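You operate a simulated robot arm through the tools that you are given. There is no shell and no other tool.

You run a simulated robot arm. Do the job below in one go: nothing can be reset, and whatever is moved stays where it is left.

TASK
Shut the shaft guard, unlock the drive and start it at 30 RPM.
Fine: orange lock back in the lock holder, drive isolator ON, speed dial to 30, drive start button; leave it running. Keep hands off a running belt and off the goods that it moves. Let nothing jam on the spiral. Drop, pinch and damage nothing.

The check looks at the end state, three seconds after you hand in, the way a careful person would. Anything else that was tipped, shoved, dropped, spilled or broken makes it a failure.

THE ROBOT
A 7-joint arm with a two-finger parallel gripper, fixed in place. Base frame: the origin is on the floor under the middle of its stand, x ahead of it, y to its left, z up. Units: m, rad, N and s.
It reaches about 1.147 m from its shoulder. Its first joint turns from -2.897 to 2.897 rad. Payload 3.43 kg.
The TCP is the grasp point between the finger pads, 0.03 m short of the fingertips. In the tool frame z runs along the fingers and y along their closing line. The gripper opens to 0.094 m. The fingers are 0.028 m wide and 0.01 m thick; the gripper's body (0.05 by 0.096 m) begins 0.055 m behind the TCP.
Orientation is that of the tool frame in the base frame, as [roll, pitch, yaw] about the fixed x, y, z axes, in that order (R = Rz(yaw) Ry(pitch) Rx(roll)). With the fingers straight down and closing along the base's y, the tool's x points along the base's -x, its y along +y and its z along -z.

THE INTERFACE
- The arm moves only by the tool step_arm. Its argument "plan" is text: rows parted by semicolons, each of 6 numbers parted by spaces: the shift along the tool's x, y, z in units of 50 mm (1.0 is 50 mm), then the turn, a rotation vector about the tool's x, y, z in units of 8 degrees (1.0 is 8 degrees). In form: dx dy dz ax ay az; .... A call has 1 to 20 rows; each row shifts and turns the commanded pose from where the row before left it, along the tool's axes as they then stand. "gripper" is the opening, from 0 (shut) to 1 (fully open), set as the call begins (left out, the last holds). A call with a number of a shift or a turn outside -1 to 1 is refused whole. Rows are played at 5 a second. More than 0.05 m and 0.15 rad between two rows, or a gripper value outside its range, and nothing of the call is played. A pose out of reach is approached as far as the arm can. The call stops where the force on the tool passes 70 N (or 10 N more than at its start, if that is more) or the arm is blocked; 0.2 s more then pass. The fingers move at their own pace (about 0.045 m/s each) and stop on an object; they squeeze with about 22 N. The grip force told is the motor's: it shows also when the fingers shut on nothing. Time passes only in rows, and 0.2 s behind the last, so rows that do not move let the fingers close. It gives the time, the measured TCP pose, the force on the tool (base axes), the opening and the grip force at its end, in the units of the frame above (readings bear some noise), with the torque about the TCP (base axes, N m) and any sound that the robot's microphone picked up.
- Cameras (640 x 400 px; columns grow to the right, rows downward): "scene" is fixed at [0.0515, 0.6612, 1.5867]; the picture's right is [-0.35, -0.94, 0.00], its down [-0.64, 0.24, -0.73] and it looks along [0.68, -0.26, -0.68] (base axes); focal length 220 px, centre (320, 200). "wrist" rides on the gripper at [0.076, 0.014, -0.102] in the tool frame; the picture's right is [-0.18, 0.98, 0.00], its down [-0.75, -0.14, -0.64] and it looks along [-0.63, -0.12, 0.77] (tool axes); focal length 243 px, centre (320, 200). There is no depth. A picture from a camera that has moved, and an enlarged one, comes with that camera's place and axes in the base frame and with its lens. The place of the scene camera against the robot may be out by one fixed shift of up to 0.018 m in any direction.
- camera(camera): a new picture of that camera. The clock stands still meanwhile.
- enlarge(camera, box): a new picture of the part [left, top, right, bottom] of that camera's present view, enlarged. The clock stands still meanwhile.
- job_done(): hands the job in; it is judged then, once.

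Nothing tells you positions but the pictures and the camera data. Unless the task says otherwise, let go and move clear before handing in.

The tools are called as a command line: name --argument value ..., lists and objects as JSON in quotes. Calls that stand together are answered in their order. step_arm: Moves the arm, as the interface text tells. Its arguments: {"type":"object","properties":{"plan":{"type":"string"},"gripper":{"type":"number"}},"required":["plan"]} The other tools are called the same way: camera (camera) takes a picture; enlarge (camera, box) takes an enlarged picture of a part of a camera's view; job_done () hands the job in.

At the start:

```text
time_s: 0.0
ee_pos: [0.4478, 0.3181, 1.3834]
tcp_rot: [3.141, 0.001, -3.141]
ft_force: [-0.4, -0.8, -0.4]
wrist_torque: [-0.01, 0.0, 0.03]
finger_gap: 0.0941
gripper_force: 0.0
```

scene: 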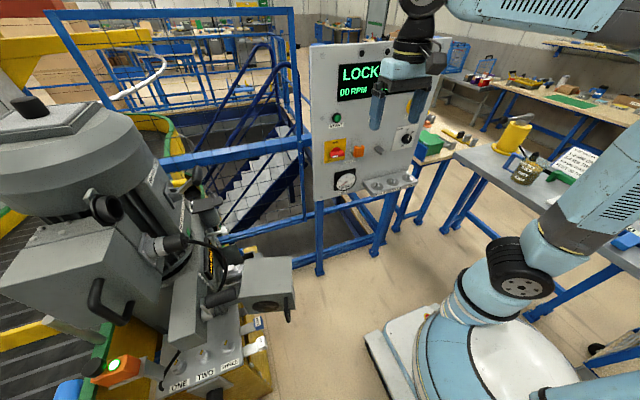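
wrist: 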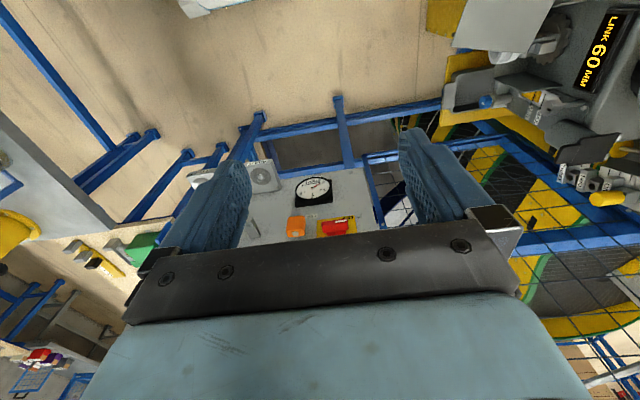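

I see a control panel ahead with a display, isolator, orange lock and speed dial, and a machine with a spiral to the left. I will look closer at both before moving.

enlarge --camera "scene" --box '[300, 30, 460, 210]'

enlarge --camera "scene" --box '[0, 80, 320, 400]'

enlarge --camera "wrist" --box '[400, 0, 640, 220]'

enlarge --camera "wrist" --box '[180, 120, 420, 270]'

```text
2.22 times, centred on (380, 120) of scene
camera zoom: at [0.0515, 0.6612, 1.5867], right [-0.35, -0.94, 0.0], down [-0.64, 0.24, -0.73], along [0.68, -0.26, -0.68], focal length 488 px, centre (187, 378)
```

zoom: 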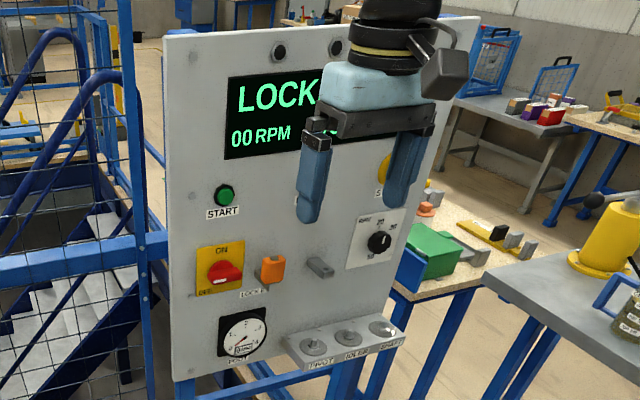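

```text
1.25 times, centred on (160, 240) of scene
camera zoom: at [0.0515, 0.6612, 1.5867], right [-0.35, -0.94, 0.0], down [-0.64, 0.24, -0.73], along [0.68, -0.26, -0.68], focal length 274 px, centre (520, 150)
```

zoom: 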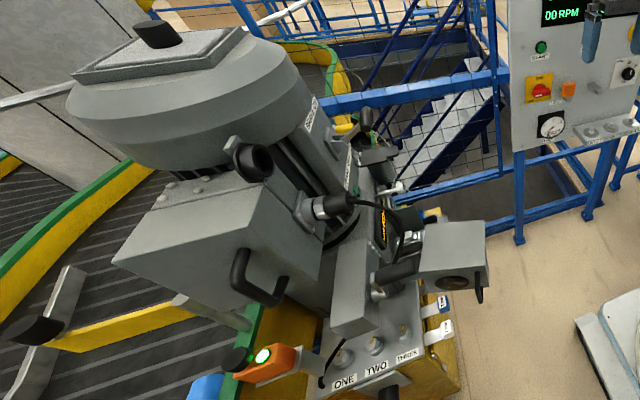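

```text
1.82 times, centred on (520, 110) of wrist
camera zoom: at [0.3733, 0.3322, 1.4858], right [0.18, 0.98, 0.0], down [0.75, -0.14, 0.64], along [0.63, -0.12, -0.77], focal length 441 px, centre (-44, 364)
```

zoom: 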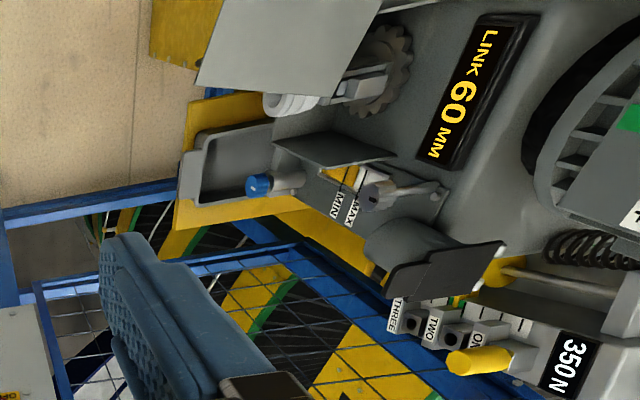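

```text
2.67 times, centred on (300, 195) of wrist
camera zoom: at [0.3733, 0.3322, 1.4858], right [0.18, 0.98, 0.0], down [0.75, -0.14, 0.64], along [0.63, -0.12, -0.77], focal length 647 px, centre (373, 213)
```

zoom: 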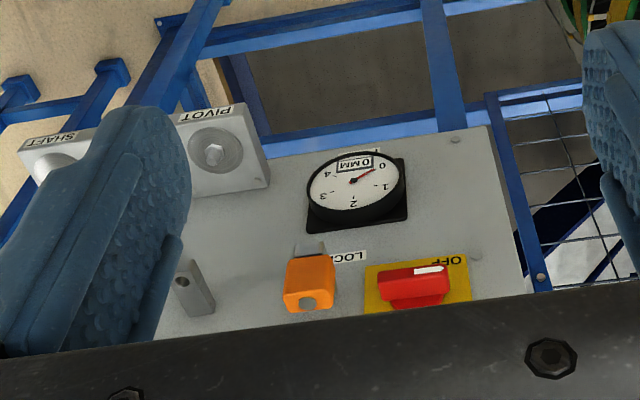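

The isolator, orange lock, dial and start button are on a panel at about x≈0.88, and the shaft machine is at about (0.55, 0.87, 0.9). I'll turn the wrist camera toward the machine to find the guard and the lock holder.

step_arm --plan "0.5 0 0 0 0 -1; 0.5 0 0 0 0 -1; 0 0 0 0 0 -1; 0 0 0 0 0 -1; 0 0 0 0 0 -1; 0 0 0 0 0 -1; 0 0 0 0 0 -1"

camera --camera "wrist"

camera --camera "scene"

```text
time_s: 1.6
ee_pos: [0.398, 0.315, 1.384]
tcp_rot: [3.141, 0.001, -2.162]
ft_force: [0.6, 1.0, -0.4]
wrist_torque: [0.02, -0.02, -0.01]
finger_gap: 0.0939
gripper_force: 0.0
```

```text
taken
camera wrist: at [0.3453, 0.2591, 1.4865], right [-0.71, 0.7, 0.0], down [0.54, 0.55, 0.64], along [0.45, 0.46, -0.77], focal length 243 px, centre (320, 200)
```

wrist: 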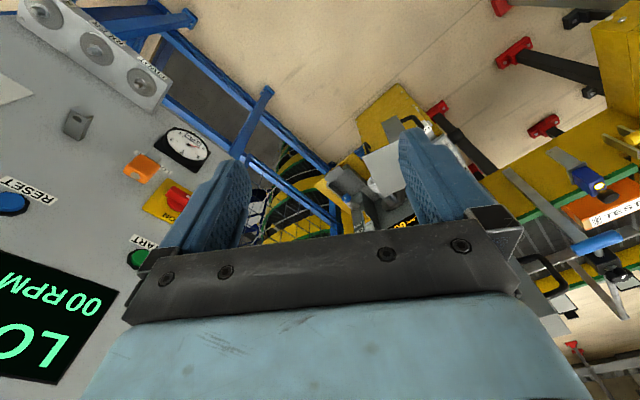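

```text
taken
```

scene: 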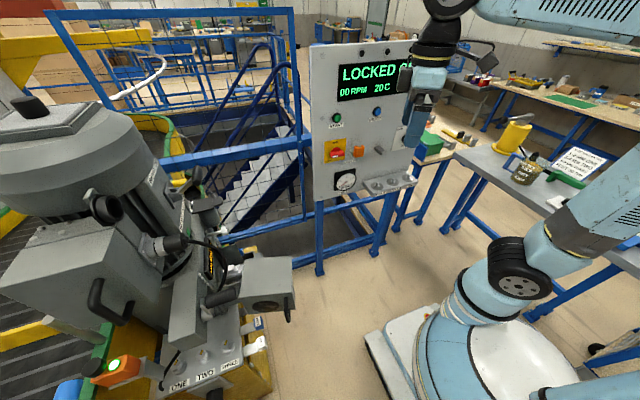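

The wrist view is partly blocked by the gripper. I'll yaw a bit more and tilt the fingers forward so the machine shows in the upper part of the picture.

step_arm --plan "0 0 0 0 0 -1; 0 0 0 0 0 -1; 0 0 0 0 0 -1; 0 0 -0.5 0 -1 0; 0 0 -0.5 0 -1 0; 0 0 0 0 -1 0; 0 0 0 0 -1 0"

camera --camera "wrist"

enlarge --camera "scene" --box '[300, 30, 460, 210]'

```text
time_s: 3.2
ee_pos: [0.3964, 0.311, 1.4333]
tcp_rot: [-3.141, 0.561, -1.746]
ft_force: [0.1, 0.3, -0.6]
wrist_torque: [0.02, -0.02, -0.03]
finger_gap: 0.0939
gripper_force: 0.0
```

```text
taken
camera wrist: at [0.3646, 0.1967, 1.4801], right [-0.94, 0.32, 0.1], down [0.19, 0.27, 0.94], along [0.28, 0.91, -0.31], focal length 243 px, centre (320, 200)
```

wrist: 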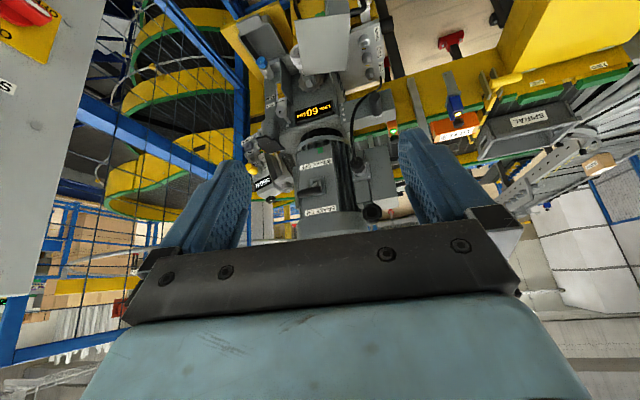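

```text
2.22 times, centred on (380, 120) of scene
camera zoom: at [0.0515, 0.6612, 1.5867], right [-0.35, -0.94, 0.0], down [-0.64, 0.24, -0.73], along [0.68, -0.26, -0.68], focal length 488 px, centre (187, 378)
```

zoom: 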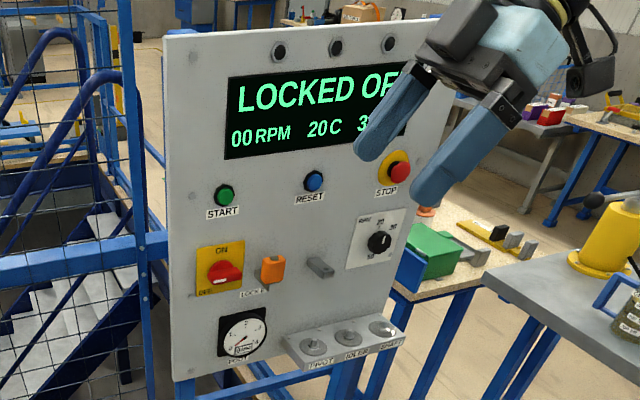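

enlarge --camera "wrist" --box '[220, 0, 420, 130]'

enlarge --camera "wrist" --box '[220, 90, 420, 220]'

enlarge --camera "scene" --box '[140, 170, 300, 400]'

enlarge --camera "scene" --box '[300, 130, 400, 210]'

```text
3.08 times, centred on (320, 65) of wrist
camera zoom: at [0.3646, 0.1967, 1.4801], right [-0.94, 0.32, 0.1], down [0.19, 0.27, 0.94], along [0.28, 0.91, -0.31], focal length 746 px, centre (320, 615)
```

zoom: 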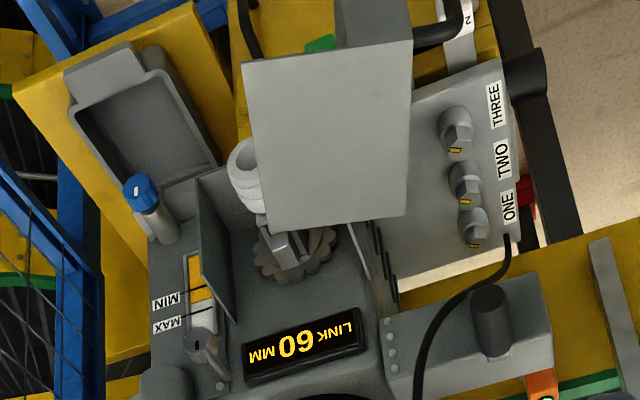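

```text
3.08 times, centred on (320, 155) of wrist
camera zoom: at [0.3646, 0.1967, 1.4801], right [-0.94, 0.32, 0.1], down [0.19, 0.27, 0.94], along [0.28, 0.91, -0.31], focal length 746 px, centre (320, 338)
```

zoom: 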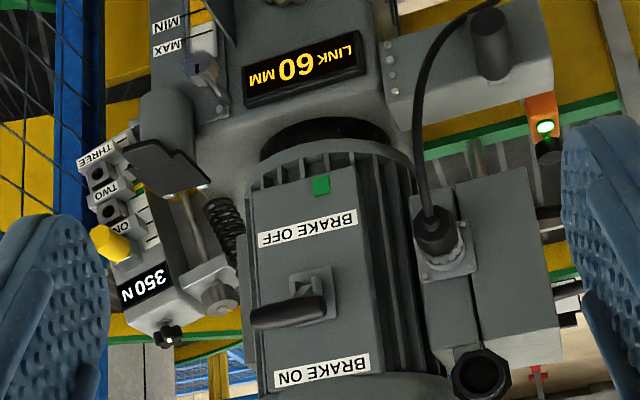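

```text
1.74 times, centred on (220, 285) of scene
camera zoom: at [0.0515, 0.6612, 1.5867], right [-0.35, -0.94, 0.0], down [-0.64, 0.24, -0.73], along [0.68, -0.26, -0.68], focal length 382 px, centre (494, 52)
```

zoom: 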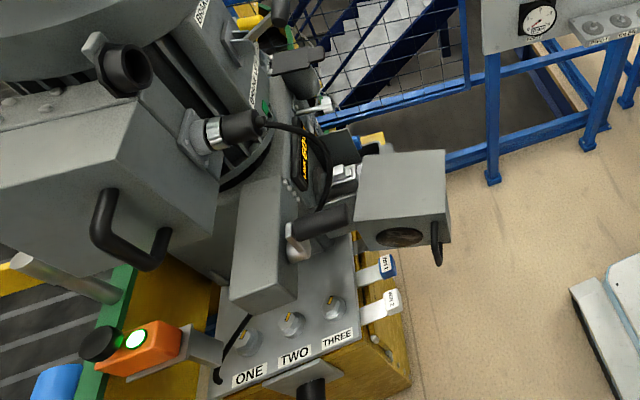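

```text
5.00 times, centred on (350, 170) of scene
camera zoom: at [0.0515, 0.6612, 1.5867], right [-0.35, -0.94, 0.0], down [-0.64, 0.24, -0.73], along [0.68, -0.26, -0.68], focal length 1097 px, centre (170, 350)
```

zoom: 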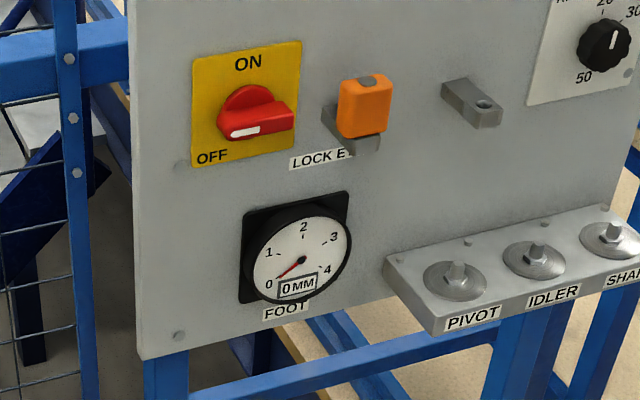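

The orange lock sits in the LOCK hasp beside the isolator, and the hollow bracket to its right may be the holder. The shaft guard seems to be the swung-open grey box near (0.45, 0.67, 0.97); I'll bring the camera closer.

step_arm --plan "0 0 0.9 0 0 0; 0 0 0.9 0 0 0; 0 0 0.9 0 0 0; 0 0 0.9 0 0 0; 0 0 0.9 0 0 0"

camera --camera "wrist"

camera --camera "scene"

```text
time_s: 4.4
ee_pos: [0.4169, 0.4306, 1.2421]
tcp_rot: [-3.14, 0.558, -1.744]
ft_force: [0.3, -0.2, 0.6]
wrist_torque: [0.03, 0.0, 0.0]
finger_gap: 0.094
gripper_force: 0.1
```

```text
taken
camera wrist: at [0.3839, 0.3146, 1.2901], right [-0.94, 0.32, 0.1], down [0.19, 0.27, 0.94], along [0.28, 0.91, -0.32], focal length 243 px, centre (320, 200)
```

wrist: 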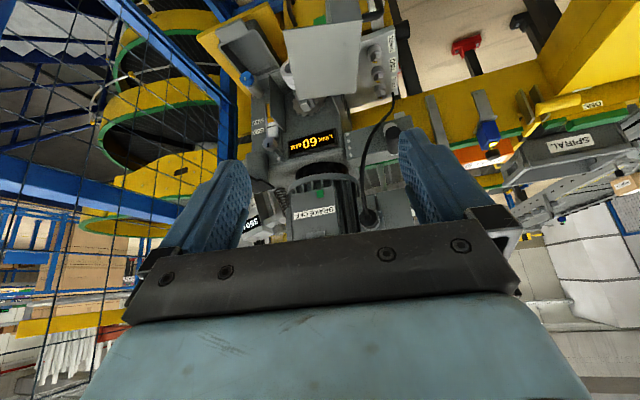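

```text
taken
```

scene: 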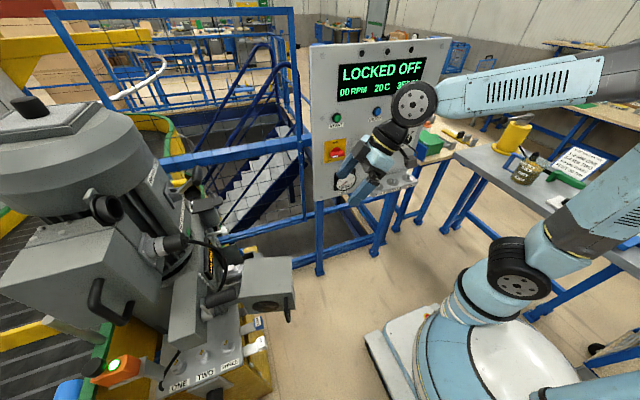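

enlarge --camera "wrist" --box '[220, 0, 440, 140]'

enlarge --camera "scene" --box '[190, 230, 310, 330]'

```text
2.86 times, centred on (330, 70) of wrist
camera zoom: at [0.3839, 0.3146, 1.2901], right [-0.94, 0.32, 0.1], down [0.19, 0.27, 0.94], along [0.28, 0.91, -0.32], focal length 693 px, centre (291, 571)
```

zoom: 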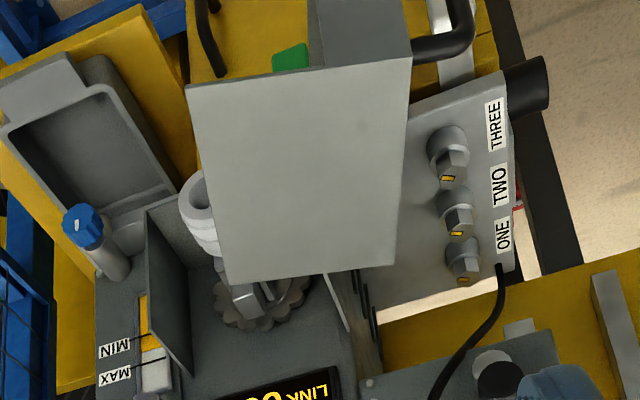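

```text
4.00 times, centred on (250, 280) of scene
camera zoom: at [0.0515, 0.6612, 1.5867], right [-0.35, -0.94, 0.0], down [-0.64, 0.24, -0.73], along [0.68, -0.26, -0.68], focal length 878 px, centre (600, -120)
```

zoom: 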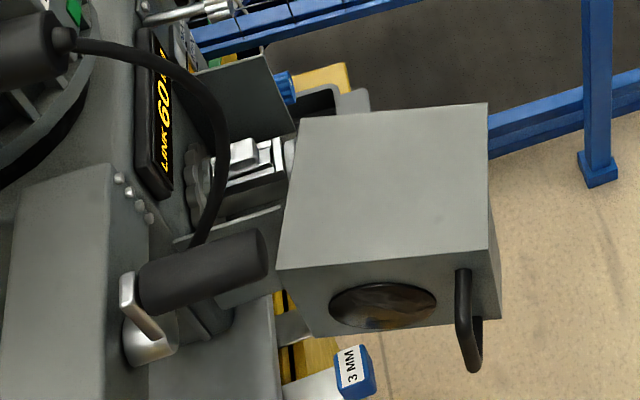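

The open guard is a box with its top at z≈0.887, with a black handle on the face toward −x and a hole in that face. I want an upright view, so I'll try turning the tool half a turn about its own axis.

step_arm --plan "0 0 -1 0 0 1; 0 0 -1 0 0 1; 0 0 0 0 0 1; 0 0 0 0 0 1; 0 0 0 0 0 1; 0 0 0 0 0 1; 0 0 0 0 0 1; 0 0 0 0 0 1; 0 0 0 0 0 1; 0 0 0 0 0 1; 0 0 0 0 0 1; 0 0 0 0 0 1; 0 0 0 0 0 1; 0 0 0 0 0 1; 0 0 0 0 0 1; 0 0 0 0 0 1; 0 0 0 0 0 1; 0 0 0 0 0 1; 0 0 0 0 0 1; 0 0 0 0 0 1"

camera --camera "wrist"

camera --camera "scene"

```text
time_s: 8.6
ee_pos: [0.4095, 0.3761, 1.3271]
tcp_rot: [2.931, -0.522, 1.8]
ft_force: [0.2, -0.1, -0.1]
wrist_torque: [-0.02, 0.01, 0.05]
finger_gap: 0.094
gripper_force: 0.0
```

```text
taken
camera wrist: at [0.3999, 0.3887, 1.4551], right [1.0, -0.04, 0.09], down [-0.05, -0.99, 0.14], along [0.08, -0.15, -0.99], focal length 243 px, centre (320, 200)
```

wrist: 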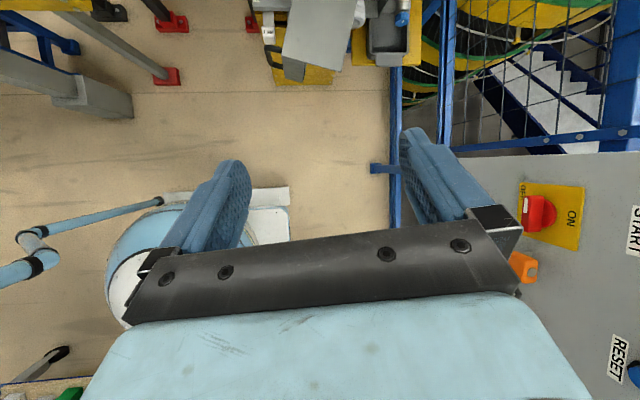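

```text
taken
```

scene: 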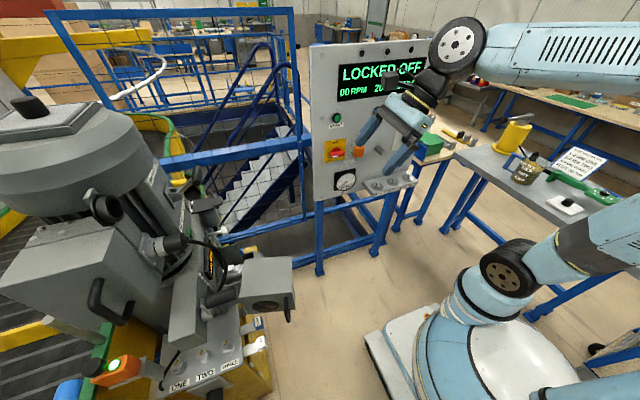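

The half turn works. I'll finish it and raise the tool so the camera looks at the machine from above the gripper.

step_arm --plan "0 0 0 0 0 1; 0 0 0 0 0 1; 0 0 0 0 0 0.5; 0 0 0 0 1 0; 0 0 0 0 1 0; 0 0 0 0 1 0; 0 0 0 0 1 0; 0 0 0 0 0.5 0"

camera --camera "wrist"

```text
time_s: 10.4
ee_pos: [0.4087, 0.376, 1.3264]
tcp_rot: [-3.14, -1.187, 1.395]
ft_force: [-0.6, 1.1, -0.3]
wrist_torque: [-0.03, -0.01, 0.03]
finger_gap: 0.0941
gripper_force: 0.0
```

```text
taken
camera wrist: at [0.4128, 0.3081, 1.4365], right [0.96, -0.24, -0.17], down [-0.29, -0.84, -0.46], along [-0.03, 0.49, -0.87], focal length 243 px, centre (320, 200)
```

wrist: 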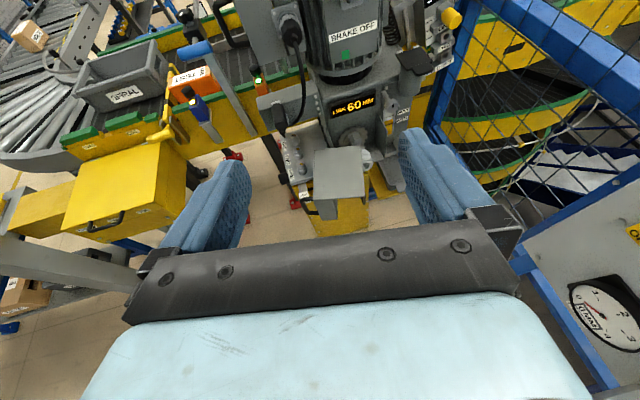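

enlarge --camera "wrist" --box '[250, 80, 420, 220]'

enlarge --camera "wrist" --box '[0, 0, 280, 200]'

enlarge --camera "wrist" --box '[380, 0, 640, 200]'

```text
2.86 times, centred on (335, 150) of wrist
camera zoom: at [0.4128, 0.3081, 1.4365], right [0.96, -0.24, -0.17], down [-0.29, -0.84, -0.46], along [-0.03, 0.49, -0.87], focal length 693 px, centre (277, 343)
```

zoom: 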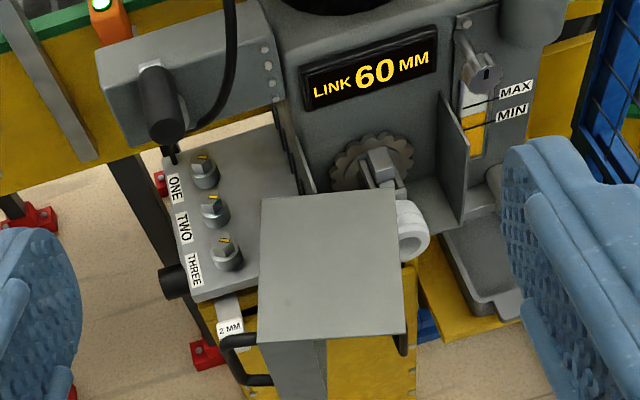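

```text
2.00 times, centred on (140, 100) of wrist
camera zoom: at [0.4128, 0.3081, 1.4365], right [0.96, -0.24, -0.17], down [-0.29, -0.84, -0.46], along [-0.03, 0.49, -0.87], focal length 485 px, centre (680, 400)
```

zoom: 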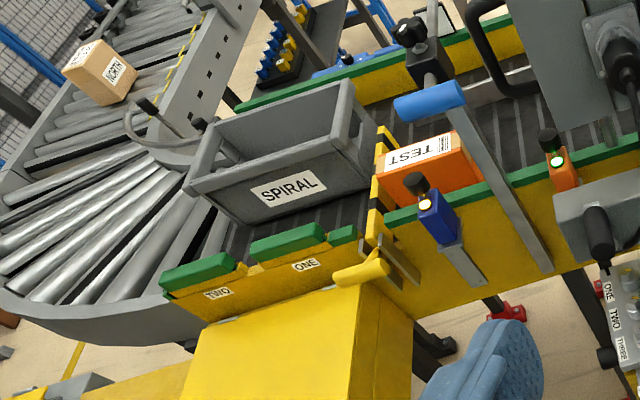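

```text
2.00 times, centred on (510, 100) of wrist
camera zoom: at [0.4128, 0.3081, 1.4365], right [0.96, -0.24, -0.17], down [-0.29, -0.84, -0.46], along [-0.03, 0.49, -0.87], focal length 485 px, centre (-60, 400)
```

zoom: 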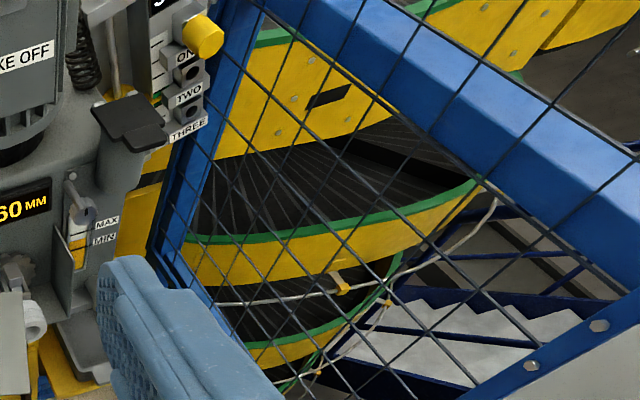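

I now see the guard box in front of the sprocket, and infeed goods (a grey bin and a TEST box) near the belt to the left. I'll level the tool and drop lower for a better look at the guard hinge.

step_arm --plan "0 0 -0.5 0 1 0; 0 0 -0.5 0 1 0; 0 0 -0.5 0 0.7 0; -1 0 0 0 0 0; -1 0 0 0 0 0; -1 0 0 0 0 0; -1 0 0 0 0 0"

camera --camera "wrist"

enlarge --camera "wrist" --box '[220, 0, 430, 180]'

camera --camera "scene"

```text
time_s: 12.0
ee_pos: [0.4547, 0.3326, 1.2012]
tcp_rot: [2.924, -1.564, 1.612]
ft_force: [-1.3, 0.2, -0.1]
wrist_torque: [-0.04, 0.01, -0.04]
finger_gap: 0.0939
gripper_force: 0.1
out of reach, approached as far as the arm can: row 5, 6, 7
```

```text
taken
camera wrist: at [0.4527, 0.2302, 1.2797], right [0.97, -0.17, -0.18], down [-0.25, -0.61, -0.75], along [0.02, 0.77, -0.64], focal length 243 px, centre (320, 200)
```

wrist: 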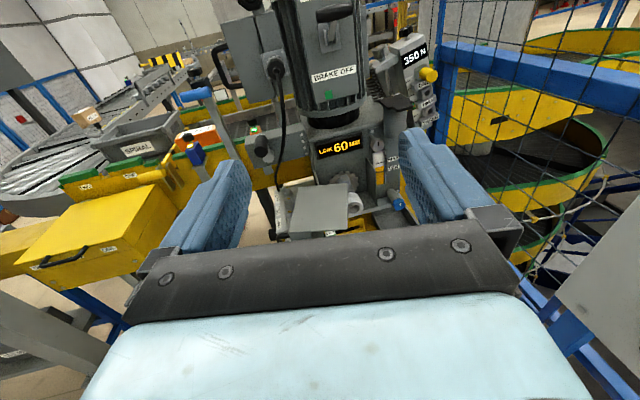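

```text
2.22 times, centred on (325, 90) of wrist
camera zoom: at [0.4527, 0.2302, 1.2797], right [0.97, -0.17, -0.18], down [-0.25, -0.61, -0.75], along [0.02, 0.77, -0.64], focal length 539 px, centre (309, 444)
```

zoom: 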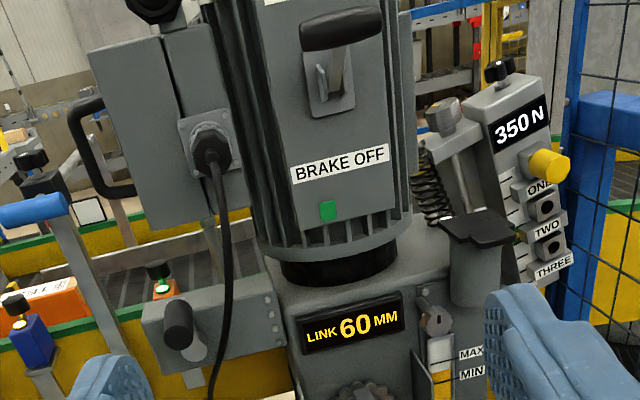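

```text
taken
```

scene: 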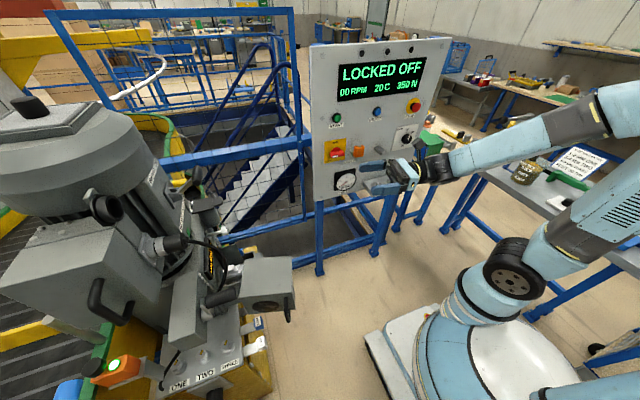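

The view is limited by reach, so I'll shift toward +x and turn the camera to look at the guard from its other side.

step_arm --plan "0 1 0 0 0 0; 0 1 0 0 0 0; 0 1 0 1 0 0; 0 1 0 1 0 0; 0 0 0 1 0 0; 0 0 0 0 -0.8 0"

camera --camera "wrist"

```text
time_s: 13.4
ee_pos: [0.6537, 0.3054, 1.2011]
tcp_rot: [-3.105, -1.452, 1.779]
ft_force: [0.0, 0.2, -1.1]
wrist_torque: [0.05, 0.0, 0.02]
finger_gap: 0.0939
gripper_force: 0.1
```

```text
taken
camera wrist: at [0.6926, 0.2189, 1.2904], right [0.96, 0.22, -0.19], down [0.04, -0.74, -0.67], along [-0.28, 0.64, -0.72], focal length 243 px, centre (320, 200)
```

wrist: 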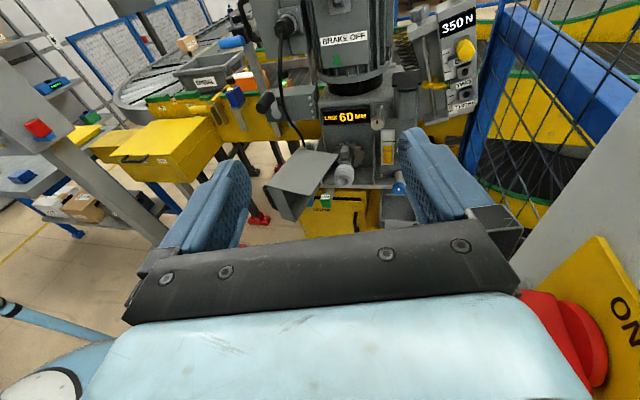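

enlarge --camera "wrist" --box '[240, 90, 420, 230]'

enlarge --camera "wrist" --box '[260, 130, 380, 220]'

```text
2.86 times, centred on (330, 160) of wrist
camera zoom: at [0.6926, 0.2189, 1.2904], right [0.96, 0.22, -0.19], down [0.04, -0.74, -0.67], along [-0.28, 0.64, -0.72], focal length 693 px, centre (291, 314)
```

zoom: 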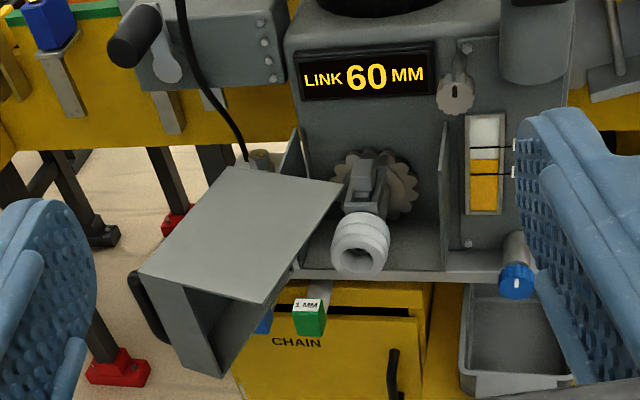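

```text
4.44 times, centred on (320, 175) of wrist
camera zoom: at [0.6926, 0.2189, 1.2904], right [0.96, 0.22, -0.19], down [0.04, -0.74, -0.67], along [-0.28, 0.64, -0.72], focal length 1078 px, centre (320, 311)
```

zoom: 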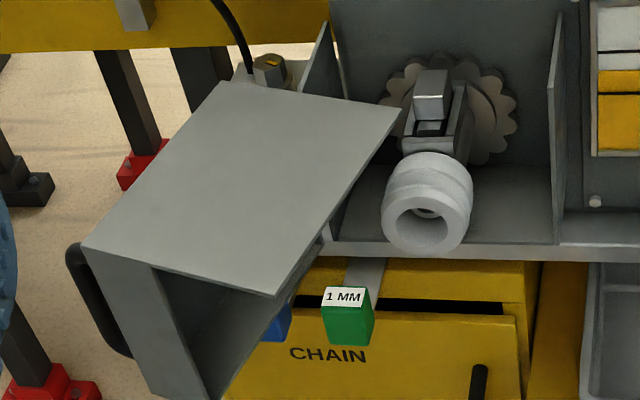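

Now it's clear: the guard is a hinged cover, with its hinge at the left compartment edge near (0.42, 0.79); it swings counter-clockwise (seen from above) to enclose the sprocket, and the collar passes through the hole. I'll turn the tool back to fingers-down so I can push it shut.

step_arm --plan "0.8 -0.5 0 0 -1 0; 0.8 -0.5 0 0 -1 0; 0.5 -0.7 0 0 -1 0; 0 -0.7 0 0 -1 0; 0 -0.7 0 0 -1 0; 0 -0.7 0 0 -1 0; 0 -0.5 0 0 -1 0; 0 0 0 0 0 -1; 0 0 0 0 0 -1; 0 0 0 0 0 -1; 0 0 0 0 0 -1; 0 0 0 0 0 -1; 0 0 0 0 0 -1; 0 0 0 0 0 -1; 0 0 0 0 0 -1; 0 0 0 0 0 -1; 0 0 0 0 0 -1; 0 0 0 0 0 -1; 0 0 0 0 0 -1"

camera --camera "scene"

```text
time_s: 17.4
ee_pos: [0.4396, 0.277, 1.3043]
tcp_rot: [2.668, 0.048, -2.802]
ft_force: [-0.2, 0.5, 0.4]
wrist_torque: [0.0, 0.0, 0.02]
finger_gap: 0.0939
gripper_force: 0.1
```

```text
taken
```

scene: 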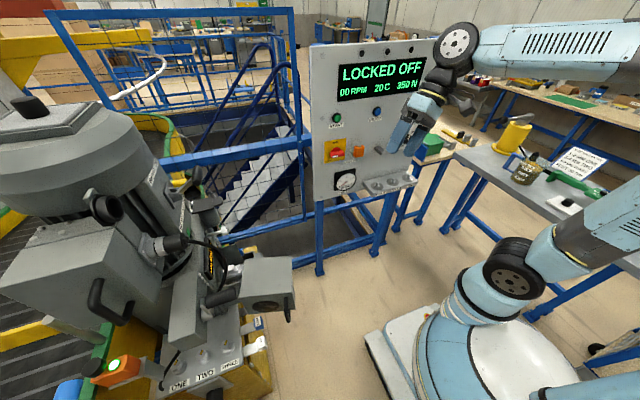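

I'd rather keep the camera-on-top orientation, since it keeps the wrist clear of the brake lever (≈0.58, 0.80, 1.25) and the grey lever end (≈0.36, 0.775, 1.02). I'll rotate back, shut the fingers and re-check the pose.

step_arm --plan "0 0 0 0 0 1; 0 0 0 0 0 1; 0 0 0 0 0 1; 0 0 0 0 0 1; 0 0 0 0 0 1; 0 0 0 0 0 1; 0 0 0 0 0 1; 0 0 0 0 0 1; 0 0 0 0 0 1; 0 0 0 0 0 1; 0 0 0 0 0 1; 0 0 0 0 0 1" --gripper 0

camera --camera "wrist"

```text
time_s: 20.0
ee_pos: [0.4401, 0.2756, 1.3039]
tcp_rot: [-3.138, -0.475, 1.811]
ft_force: [-0.2, -0.4, 1.6]
wrist_torque: [0.01, 0.0, -0.02]
finger_gap: 0.0001
gripper_force: 22.4
```

```text
taken
camera wrist: at [0.4499, 0.3007, 1.431], right [0.99, 0.08, -0.09], down [0.1, -0.97, 0.23], along [-0.07, -0.23, -0.97], focal length 243 px, centre (320, 200)
```

wrist: 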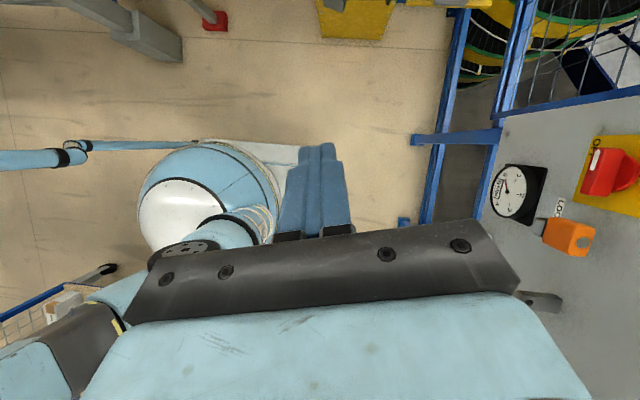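

step_arm --plan "0 0 0 -0.39 0 0.77; 0 0 0 -0.4 0 0.76; 0 0 0 0 1 0; 0.391 -0.289 0.694 0 0 0; 0.391 -0.289 0.694 0 0 0; 0.391 -0.289 0.694 0 0 0; 0.391 -0.289 0.694 0 0 0; 0.391 -0.289 0.694 0 0 0; 0.391 -0.289 0.694 0 0 0; 0.391 -0.289 0.694 0 0 0; 0.391 -0.289 0.694 0 0 0; 0.391 -0.289 0.694 0 0 0"

camera --camera "wrist"

camera --camera "scene"

```text
time_s: 22.6
ee_pos: [0.306, 0.6009, 1.1515]
tcp_rot: [-3.137, -0.617, 1.574]
ft_force: [0.2, -1.4, 0.4]
wrist_torque: [0.0, 0.01, -0.02]
finger_gap: 0.0
gripper_force: 21.8
```

```text
taken
camera wrist: at [0.3229, 0.6042, 1.2807], right [0.98, -0.15, -0.11], down [-0.14, -0.99, 0.09], along [-0.12, -0.07, -0.99], focal length 243 px, centre (320, 200)
```

wrist: 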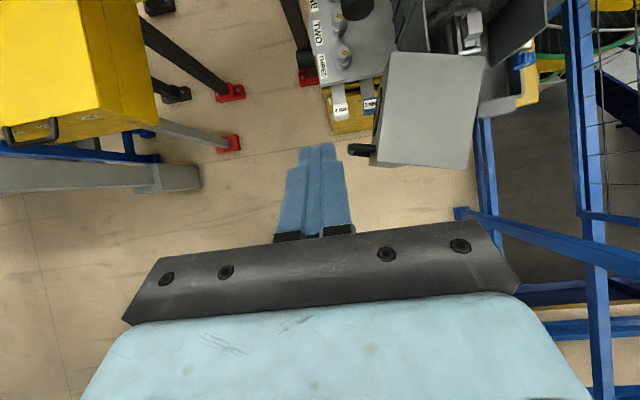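

```text
taken
```

scene: 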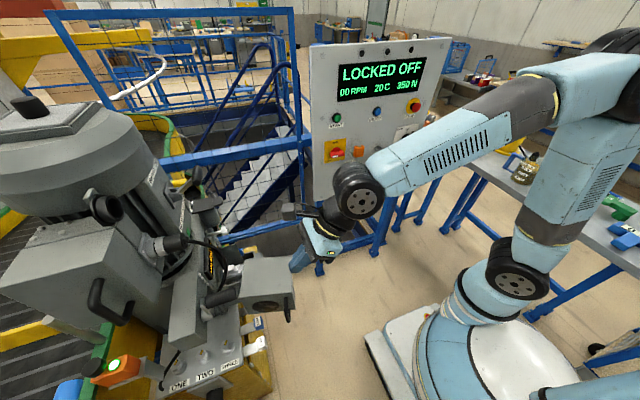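

The overhead view confirms the guard corners: hinge corner D≈(0.418, 0.784), handle corner A≈(0.372, 0.621), with the handle at about 0.15 m from the hinge. I'll lower the closed fingers on the −x side of the front face, between hinge and handle.

step_arm --plan "0.177 0.16 0.871 0 0 0; 0.177 0.16 0.871 0 0 0; 0.177 0.16 0.871 0 0 0; -0.504 0 0.715 0 0 0; -0.504 0 0.715 0 0 0; -0.504 0 0.715 0 0 0"

camera --camera "wrist"

enlarge --camera "scene" --box '[190, 190, 350, 330]'

```text
time_s: 24.0
ee_pos: [0.3311, 0.6978, 0.9285]
tcp_rot: [-3.141, -0.617, 1.572]
ft_force: [-0.6, 0.0, 1.8]
wrist_torque: [0.0, -0.04, -0.01]
finger_gap: 0.0
gripper_force: 22.1
```

```text
taken
camera wrist: at [0.3471, 0.7013, 1.0564], right [0.98, -0.15, -0.11], down [-0.14, -0.99, 0.09], along [-0.12, -0.07, -0.99], focal length 243 px, centre (320, 200)
```

wrist: 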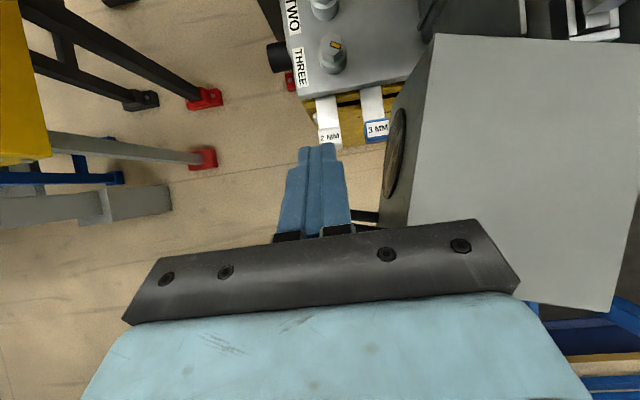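

```text
2.86 times, centred on (270, 260) of scene
camera zoom: at [0.0515, 0.6612, 1.5867], right [-0.35, -0.94, 0.0], down [-0.64, 0.24, -0.73], along [0.68, -0.26, -0.68], focal length 627 px, centre (463, 29)
```

zoom: 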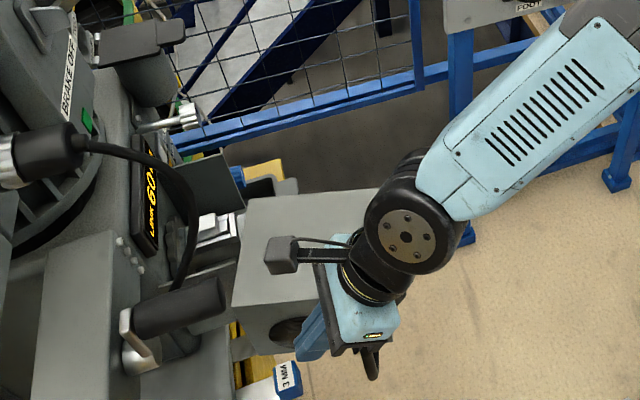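

enlarge --camera "wrist" --box '[370, 0, 640, 130]'

enlarge --camera "scene" --box '[220, 230, 280, 330]'

```text
2.37 times, centred on (505, 65) of wrist
camera zoom: at [0.3471, 0.7013, 1.0564], right [0.98, -0.15, -0.11], down [-0.14, -0.99, 0.09], along [-0.12, -0.07, -0.99], focal length 575 px, centre (-118, 520)
```

zoom: 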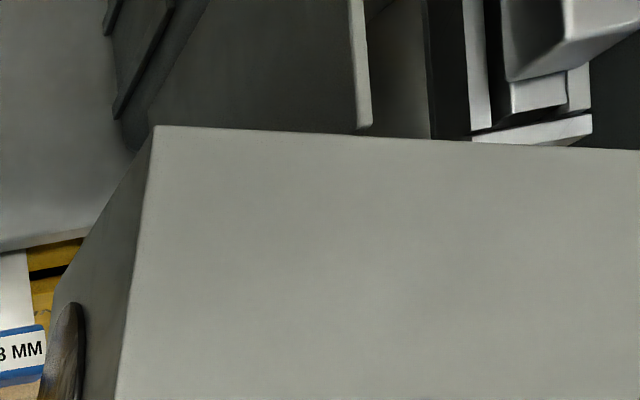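

```text
4.00 times, centred on (250, 280) of scene
camera zoom: at [0.0515, 0.6612, 1.5867], right [-0.35, -0.94, 0.0], down [-0.64, 0.24, -0.73], along [0.68, -0.26, -0.68], focal length 878 px, centre (600, -120)
```

zoom: 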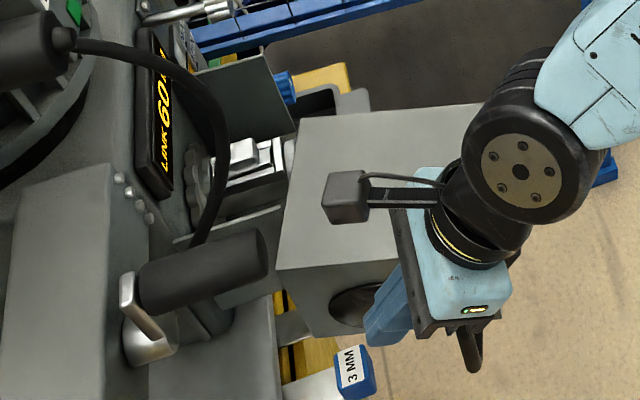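

The hinge looks to be at the compartment's left wall edge near (0.464, 0.783), with the front face offset about 44 mm from it; the closed guard then spans x≈0.47–0.64 and the hole meets the collar at x≈0.555. I'll start the push gently and check that the guard follows.

step_arm --plan "-0.561 0 0.791 0 0 0; -0.082 0.464 -0.058 0 0 0; -0.082 0.464 -0.058 0 0 0; -0.162 0.325 -0.115 0 0 0; -0.162 0.325 -0.115 0 0 0; -0.097 0.248 -0.069 0 0 0; -0.097 0.248 -0.069 0 0 0"

camera --camera "wrist"

enlarge --camera "scene" --box '[190, 190, 350, 330]'

```text
time_s: 25.6
ee_pos: [0.4332, 0.6553, 0.8799]
tcp_rot: [-3.139, -0.615, 1.572]
ft_force: [0.1, -0.2, 0.2]
wrist_torque: [-0.01, -0.04, -0.01]
finger_gap: 0.0002
gripper_force: 22.6
```

```text
taken
camera wrist: at [0.4508, 0.6589, 1.0081], right [0.98, -0.15, -0.11], down [-0.14, -0.99, 0.09], along [-0.12, -0.07, -0.99], focal length 243 px, centre (320, 200)
```

wrist: 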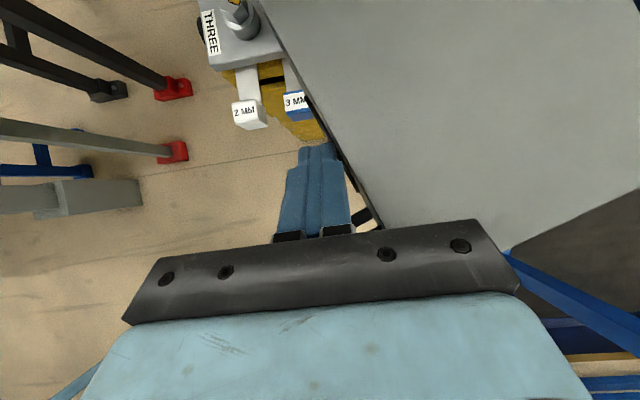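

```text
2.86 times, centred on (270, 260) of scene
camera zoom: at [0.0515, 0.6612, 1.5867], right [-0.35, -0.94, 0.0], down [-0.64, 0.24, -0.73], along [0.68, -0.26, -0.68], focal length 627 px, centre (463, 29)
```

zoom: 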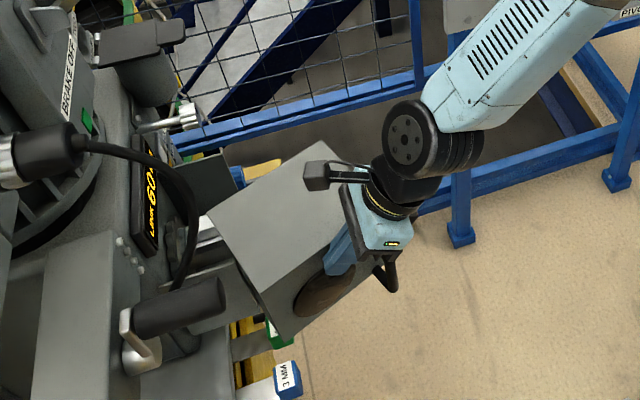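

The guard follows smoothly, now at about −70°. I'll keep sweeping it along the arc.

step_arm --plan "-0.051 0.286 -0.036 0 0 0; -0.051 0.286 -0.036 0 0 0; 0.011 0.314 0.008 0 0 0; 0.011 0.314 0.008 0 0 0; 0.084 0.318 0.06 0 0 0; 0.084 0.318 0.06 0 0 0"

camera --camera "wrist"

enlarge --camera "scene" --box '[190, 190, 350, 330]'

```text
time_s: 27.0
ee_pos: [0.5266, 0.6616, 0.8793]
tcp_rot: [-3.138, -0.615, 1.573]
ft_force: [-0.8, -0.4, 0.2]
wrist_torque: [0.02, -0.01, -0.02]
finger_gap: 0.0002
gripper_force: 21.6
```

```text
taken
camera wrist: at [0.5423, 0.6651, 1.0076], right [0.98, -0.15, -0.11], down [-0.14, -0.99, 0.09], along [-0.12, -0.07, -0.99], focal length 243 px, centre (320, 200)
```

wrist: 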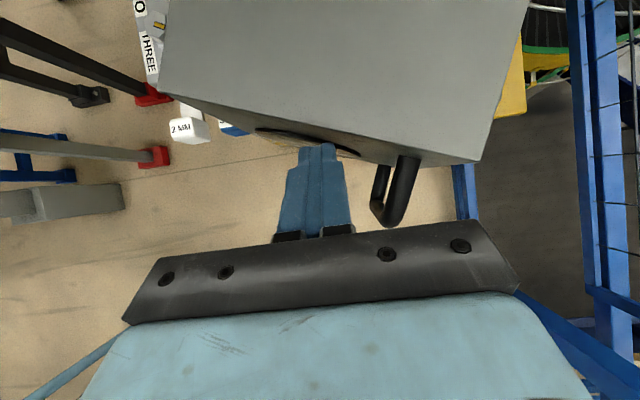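

```text
2.86 times, centred on (270, 260) of scene
camera zoom: at [0.0515, 0.6612, 1.5867], right [-0.35, -0.94, 0.0], down [-0.64, 0.24, -0.73], along [0.68, -0.26, -0.68], focal length 627 px, centre (463, 29)
```

zoom: 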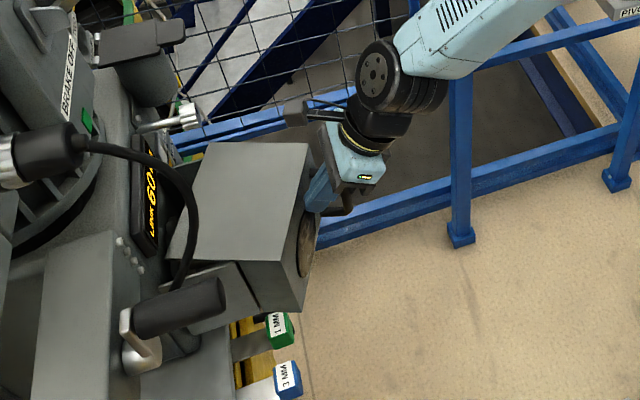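

The guard is at about −22° and the fingertips are on the strip above the hole. I'll push it the last part in small steps toward +y.

step_arm --plan "0.19 0.284 0.013 0 0 0; 0.134 0.284 0.095 0 0 0; 0.179 0.15 0.127 0 0 0; 0.179 0.15 0.127 0 0 0"

camera --camera "wrist"

enlarge --camera "scene" --box '[190, 190, 350, 330]'

```text
time_s: 28.1
ee_pos: [0.5688, 0.694, 0.8814]
tcp_rot: [-3.134, -0.607, 1.571]
ft_force: [-6.3, -26.9, 10.0]
wrist_torque: [-0.17, 0.1, 0.19]
finger_gap: 0.0
gripper_force: 22.5
stopped in row 4: the force on the tool passed its limit at 81 N (the readings are from after the stop); the commanded pose is now the measured one
```

```text
taken
camera wrist: at [0.5853, 0.6981, 1.0109], right [0.98, -0.15, -0.11], down [-0.13, -0.99, 0.1], along [-0.13, -0.08, -0.99], focal length 243 px, centre (320, 200)
```

wrist: 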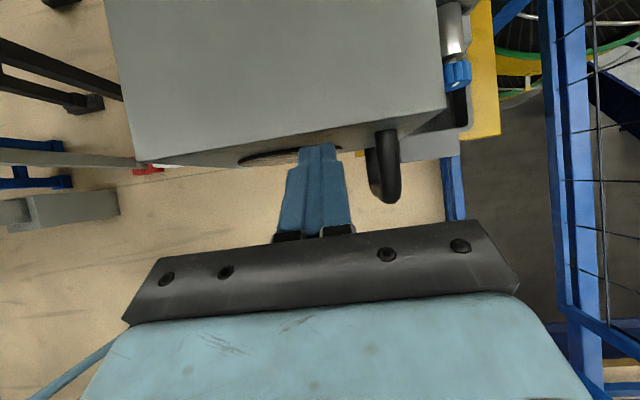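

```text
2.86 times, centred on (270, 260) of scene
camera zoom: at [0.0515, 0.6612, 1.5867], right [-0.35, -0.94, 0.0], down [-0.64, 0.24, -0.73], along [0.68, -0.26, -0.68], focal length 627 px, centre (463, 29)
```

zoom: 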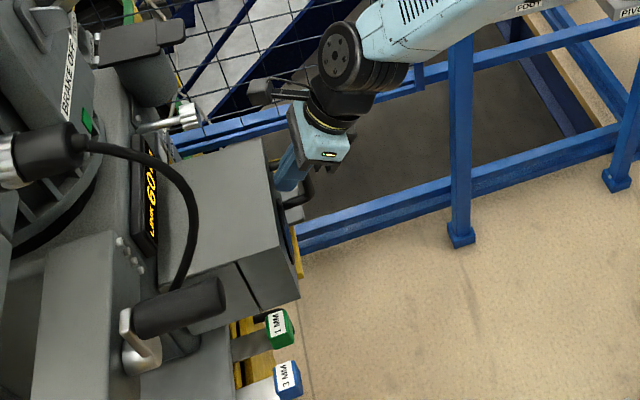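

The guard reached its stop with its front face parallel to the compartment (φ≈0). I'll back off straight and then rise, and check that it stays shut.

step_arm --plan "-0.163 0 -0.116 0 0 0; -0.326 0 -0.231 0 0 0; -0.6 0 -0.5 0 0 0; 0.2 0 -0.85 0 0 0; 0.2 0 -0.85 0 0 0; 0.2 0 -0.85 0 0 0; 0 0 -0.95 0 0 0; 0 0 -0.95 0 0 0"

camera --camera "wrist"

camera --camera "scene"

enlarge --camera "scene" --box '[190, 190, 350, 330]'

```text
time_s: 29.9
ee_pos: [0.5709, 0.5238, 1.0866]
tcp_rot: [-3.131, -0.606, 1.569]
ft_force: [0.5, 0.7, -1.5]
wrist_torque: [-0.01, 0.0, 0.02]
finger_gap: 0.0001
gripper_force: 21.7
```

```text
taken
camera wrist: at [0.5878, 0.5287, 1.2141], right [0.98, -0.14, -0.11], down [-0.13, -0.99, 0.1], along [-0.13, -0.08, -0.99], focal length 243 px, centre (320, 200)
```

wrist: 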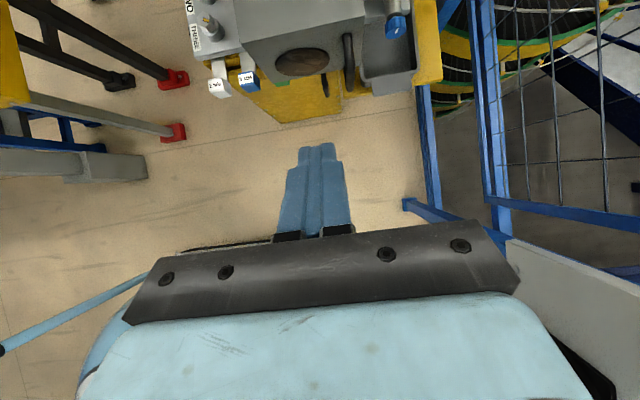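

```text
taken
```

scene: 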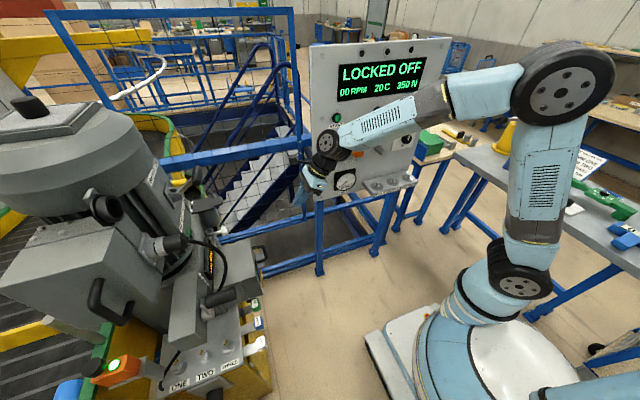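

```text
2.86 times, centred on (270, 260) of scene
camera zoom: at [0.0515, 0.6612, 1.5867], right [-0.35, -0.94, 0.0], down [-0.64, 0.24, -0.73], along [0.68, -0.26, -0.68], focal length 627 px, centre (463, 29)
```

zoom: 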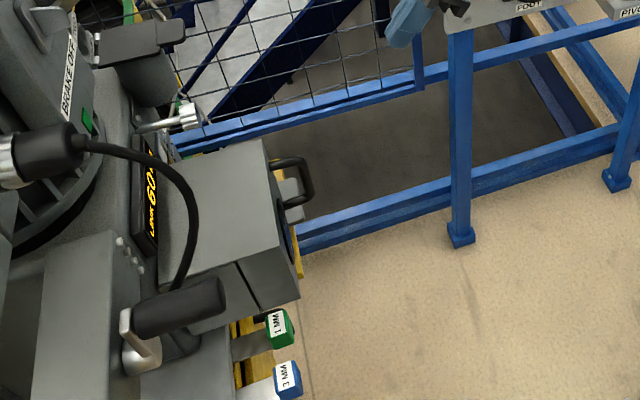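

enlarge --camera "wrist" --box '[190, 0, 450, 130]'

enlarge --camera "scene" --box '[300, 30, 460, 210]'

```text
2.46 times, centred on (320, 65) of wrist
camera zoom: at [0.5878, 0.5287, 1.2141], right [0.98, -0.14, -0.11], down [-0.13, -0.99, 0.1], along [-0.13, -0.08, -0.99], focal length 597 px, centre (320, 532)
```

zoom: 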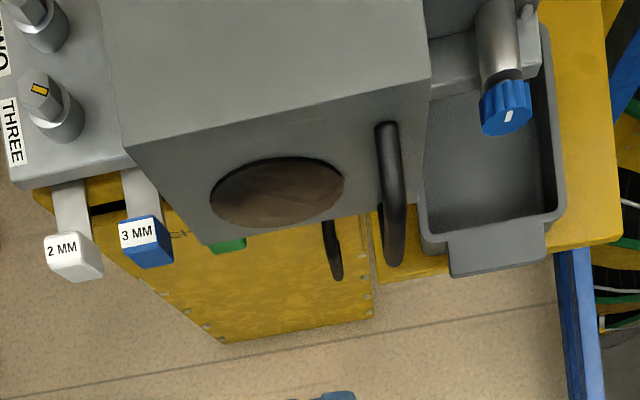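

```text
2.22 times, centred on (380, 120) of scene
camera zoom: at [0.0515, 0.6612, 1.5867], right [-0.35, -0.94, 0.0], down [-0.64, 0.24, -0.73], along [0.68, -0.26, -0.68], focal length 488 px, centre (187, 378)
```

zoom: 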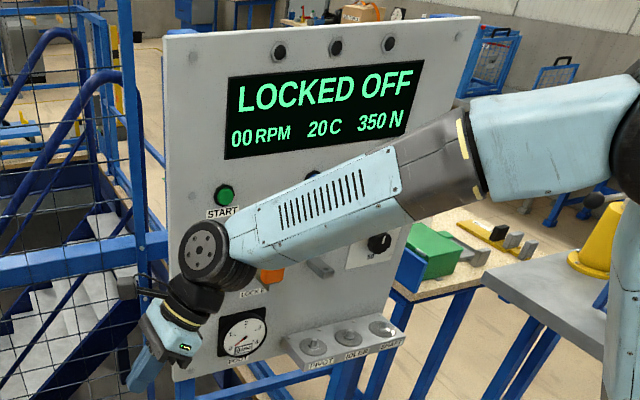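

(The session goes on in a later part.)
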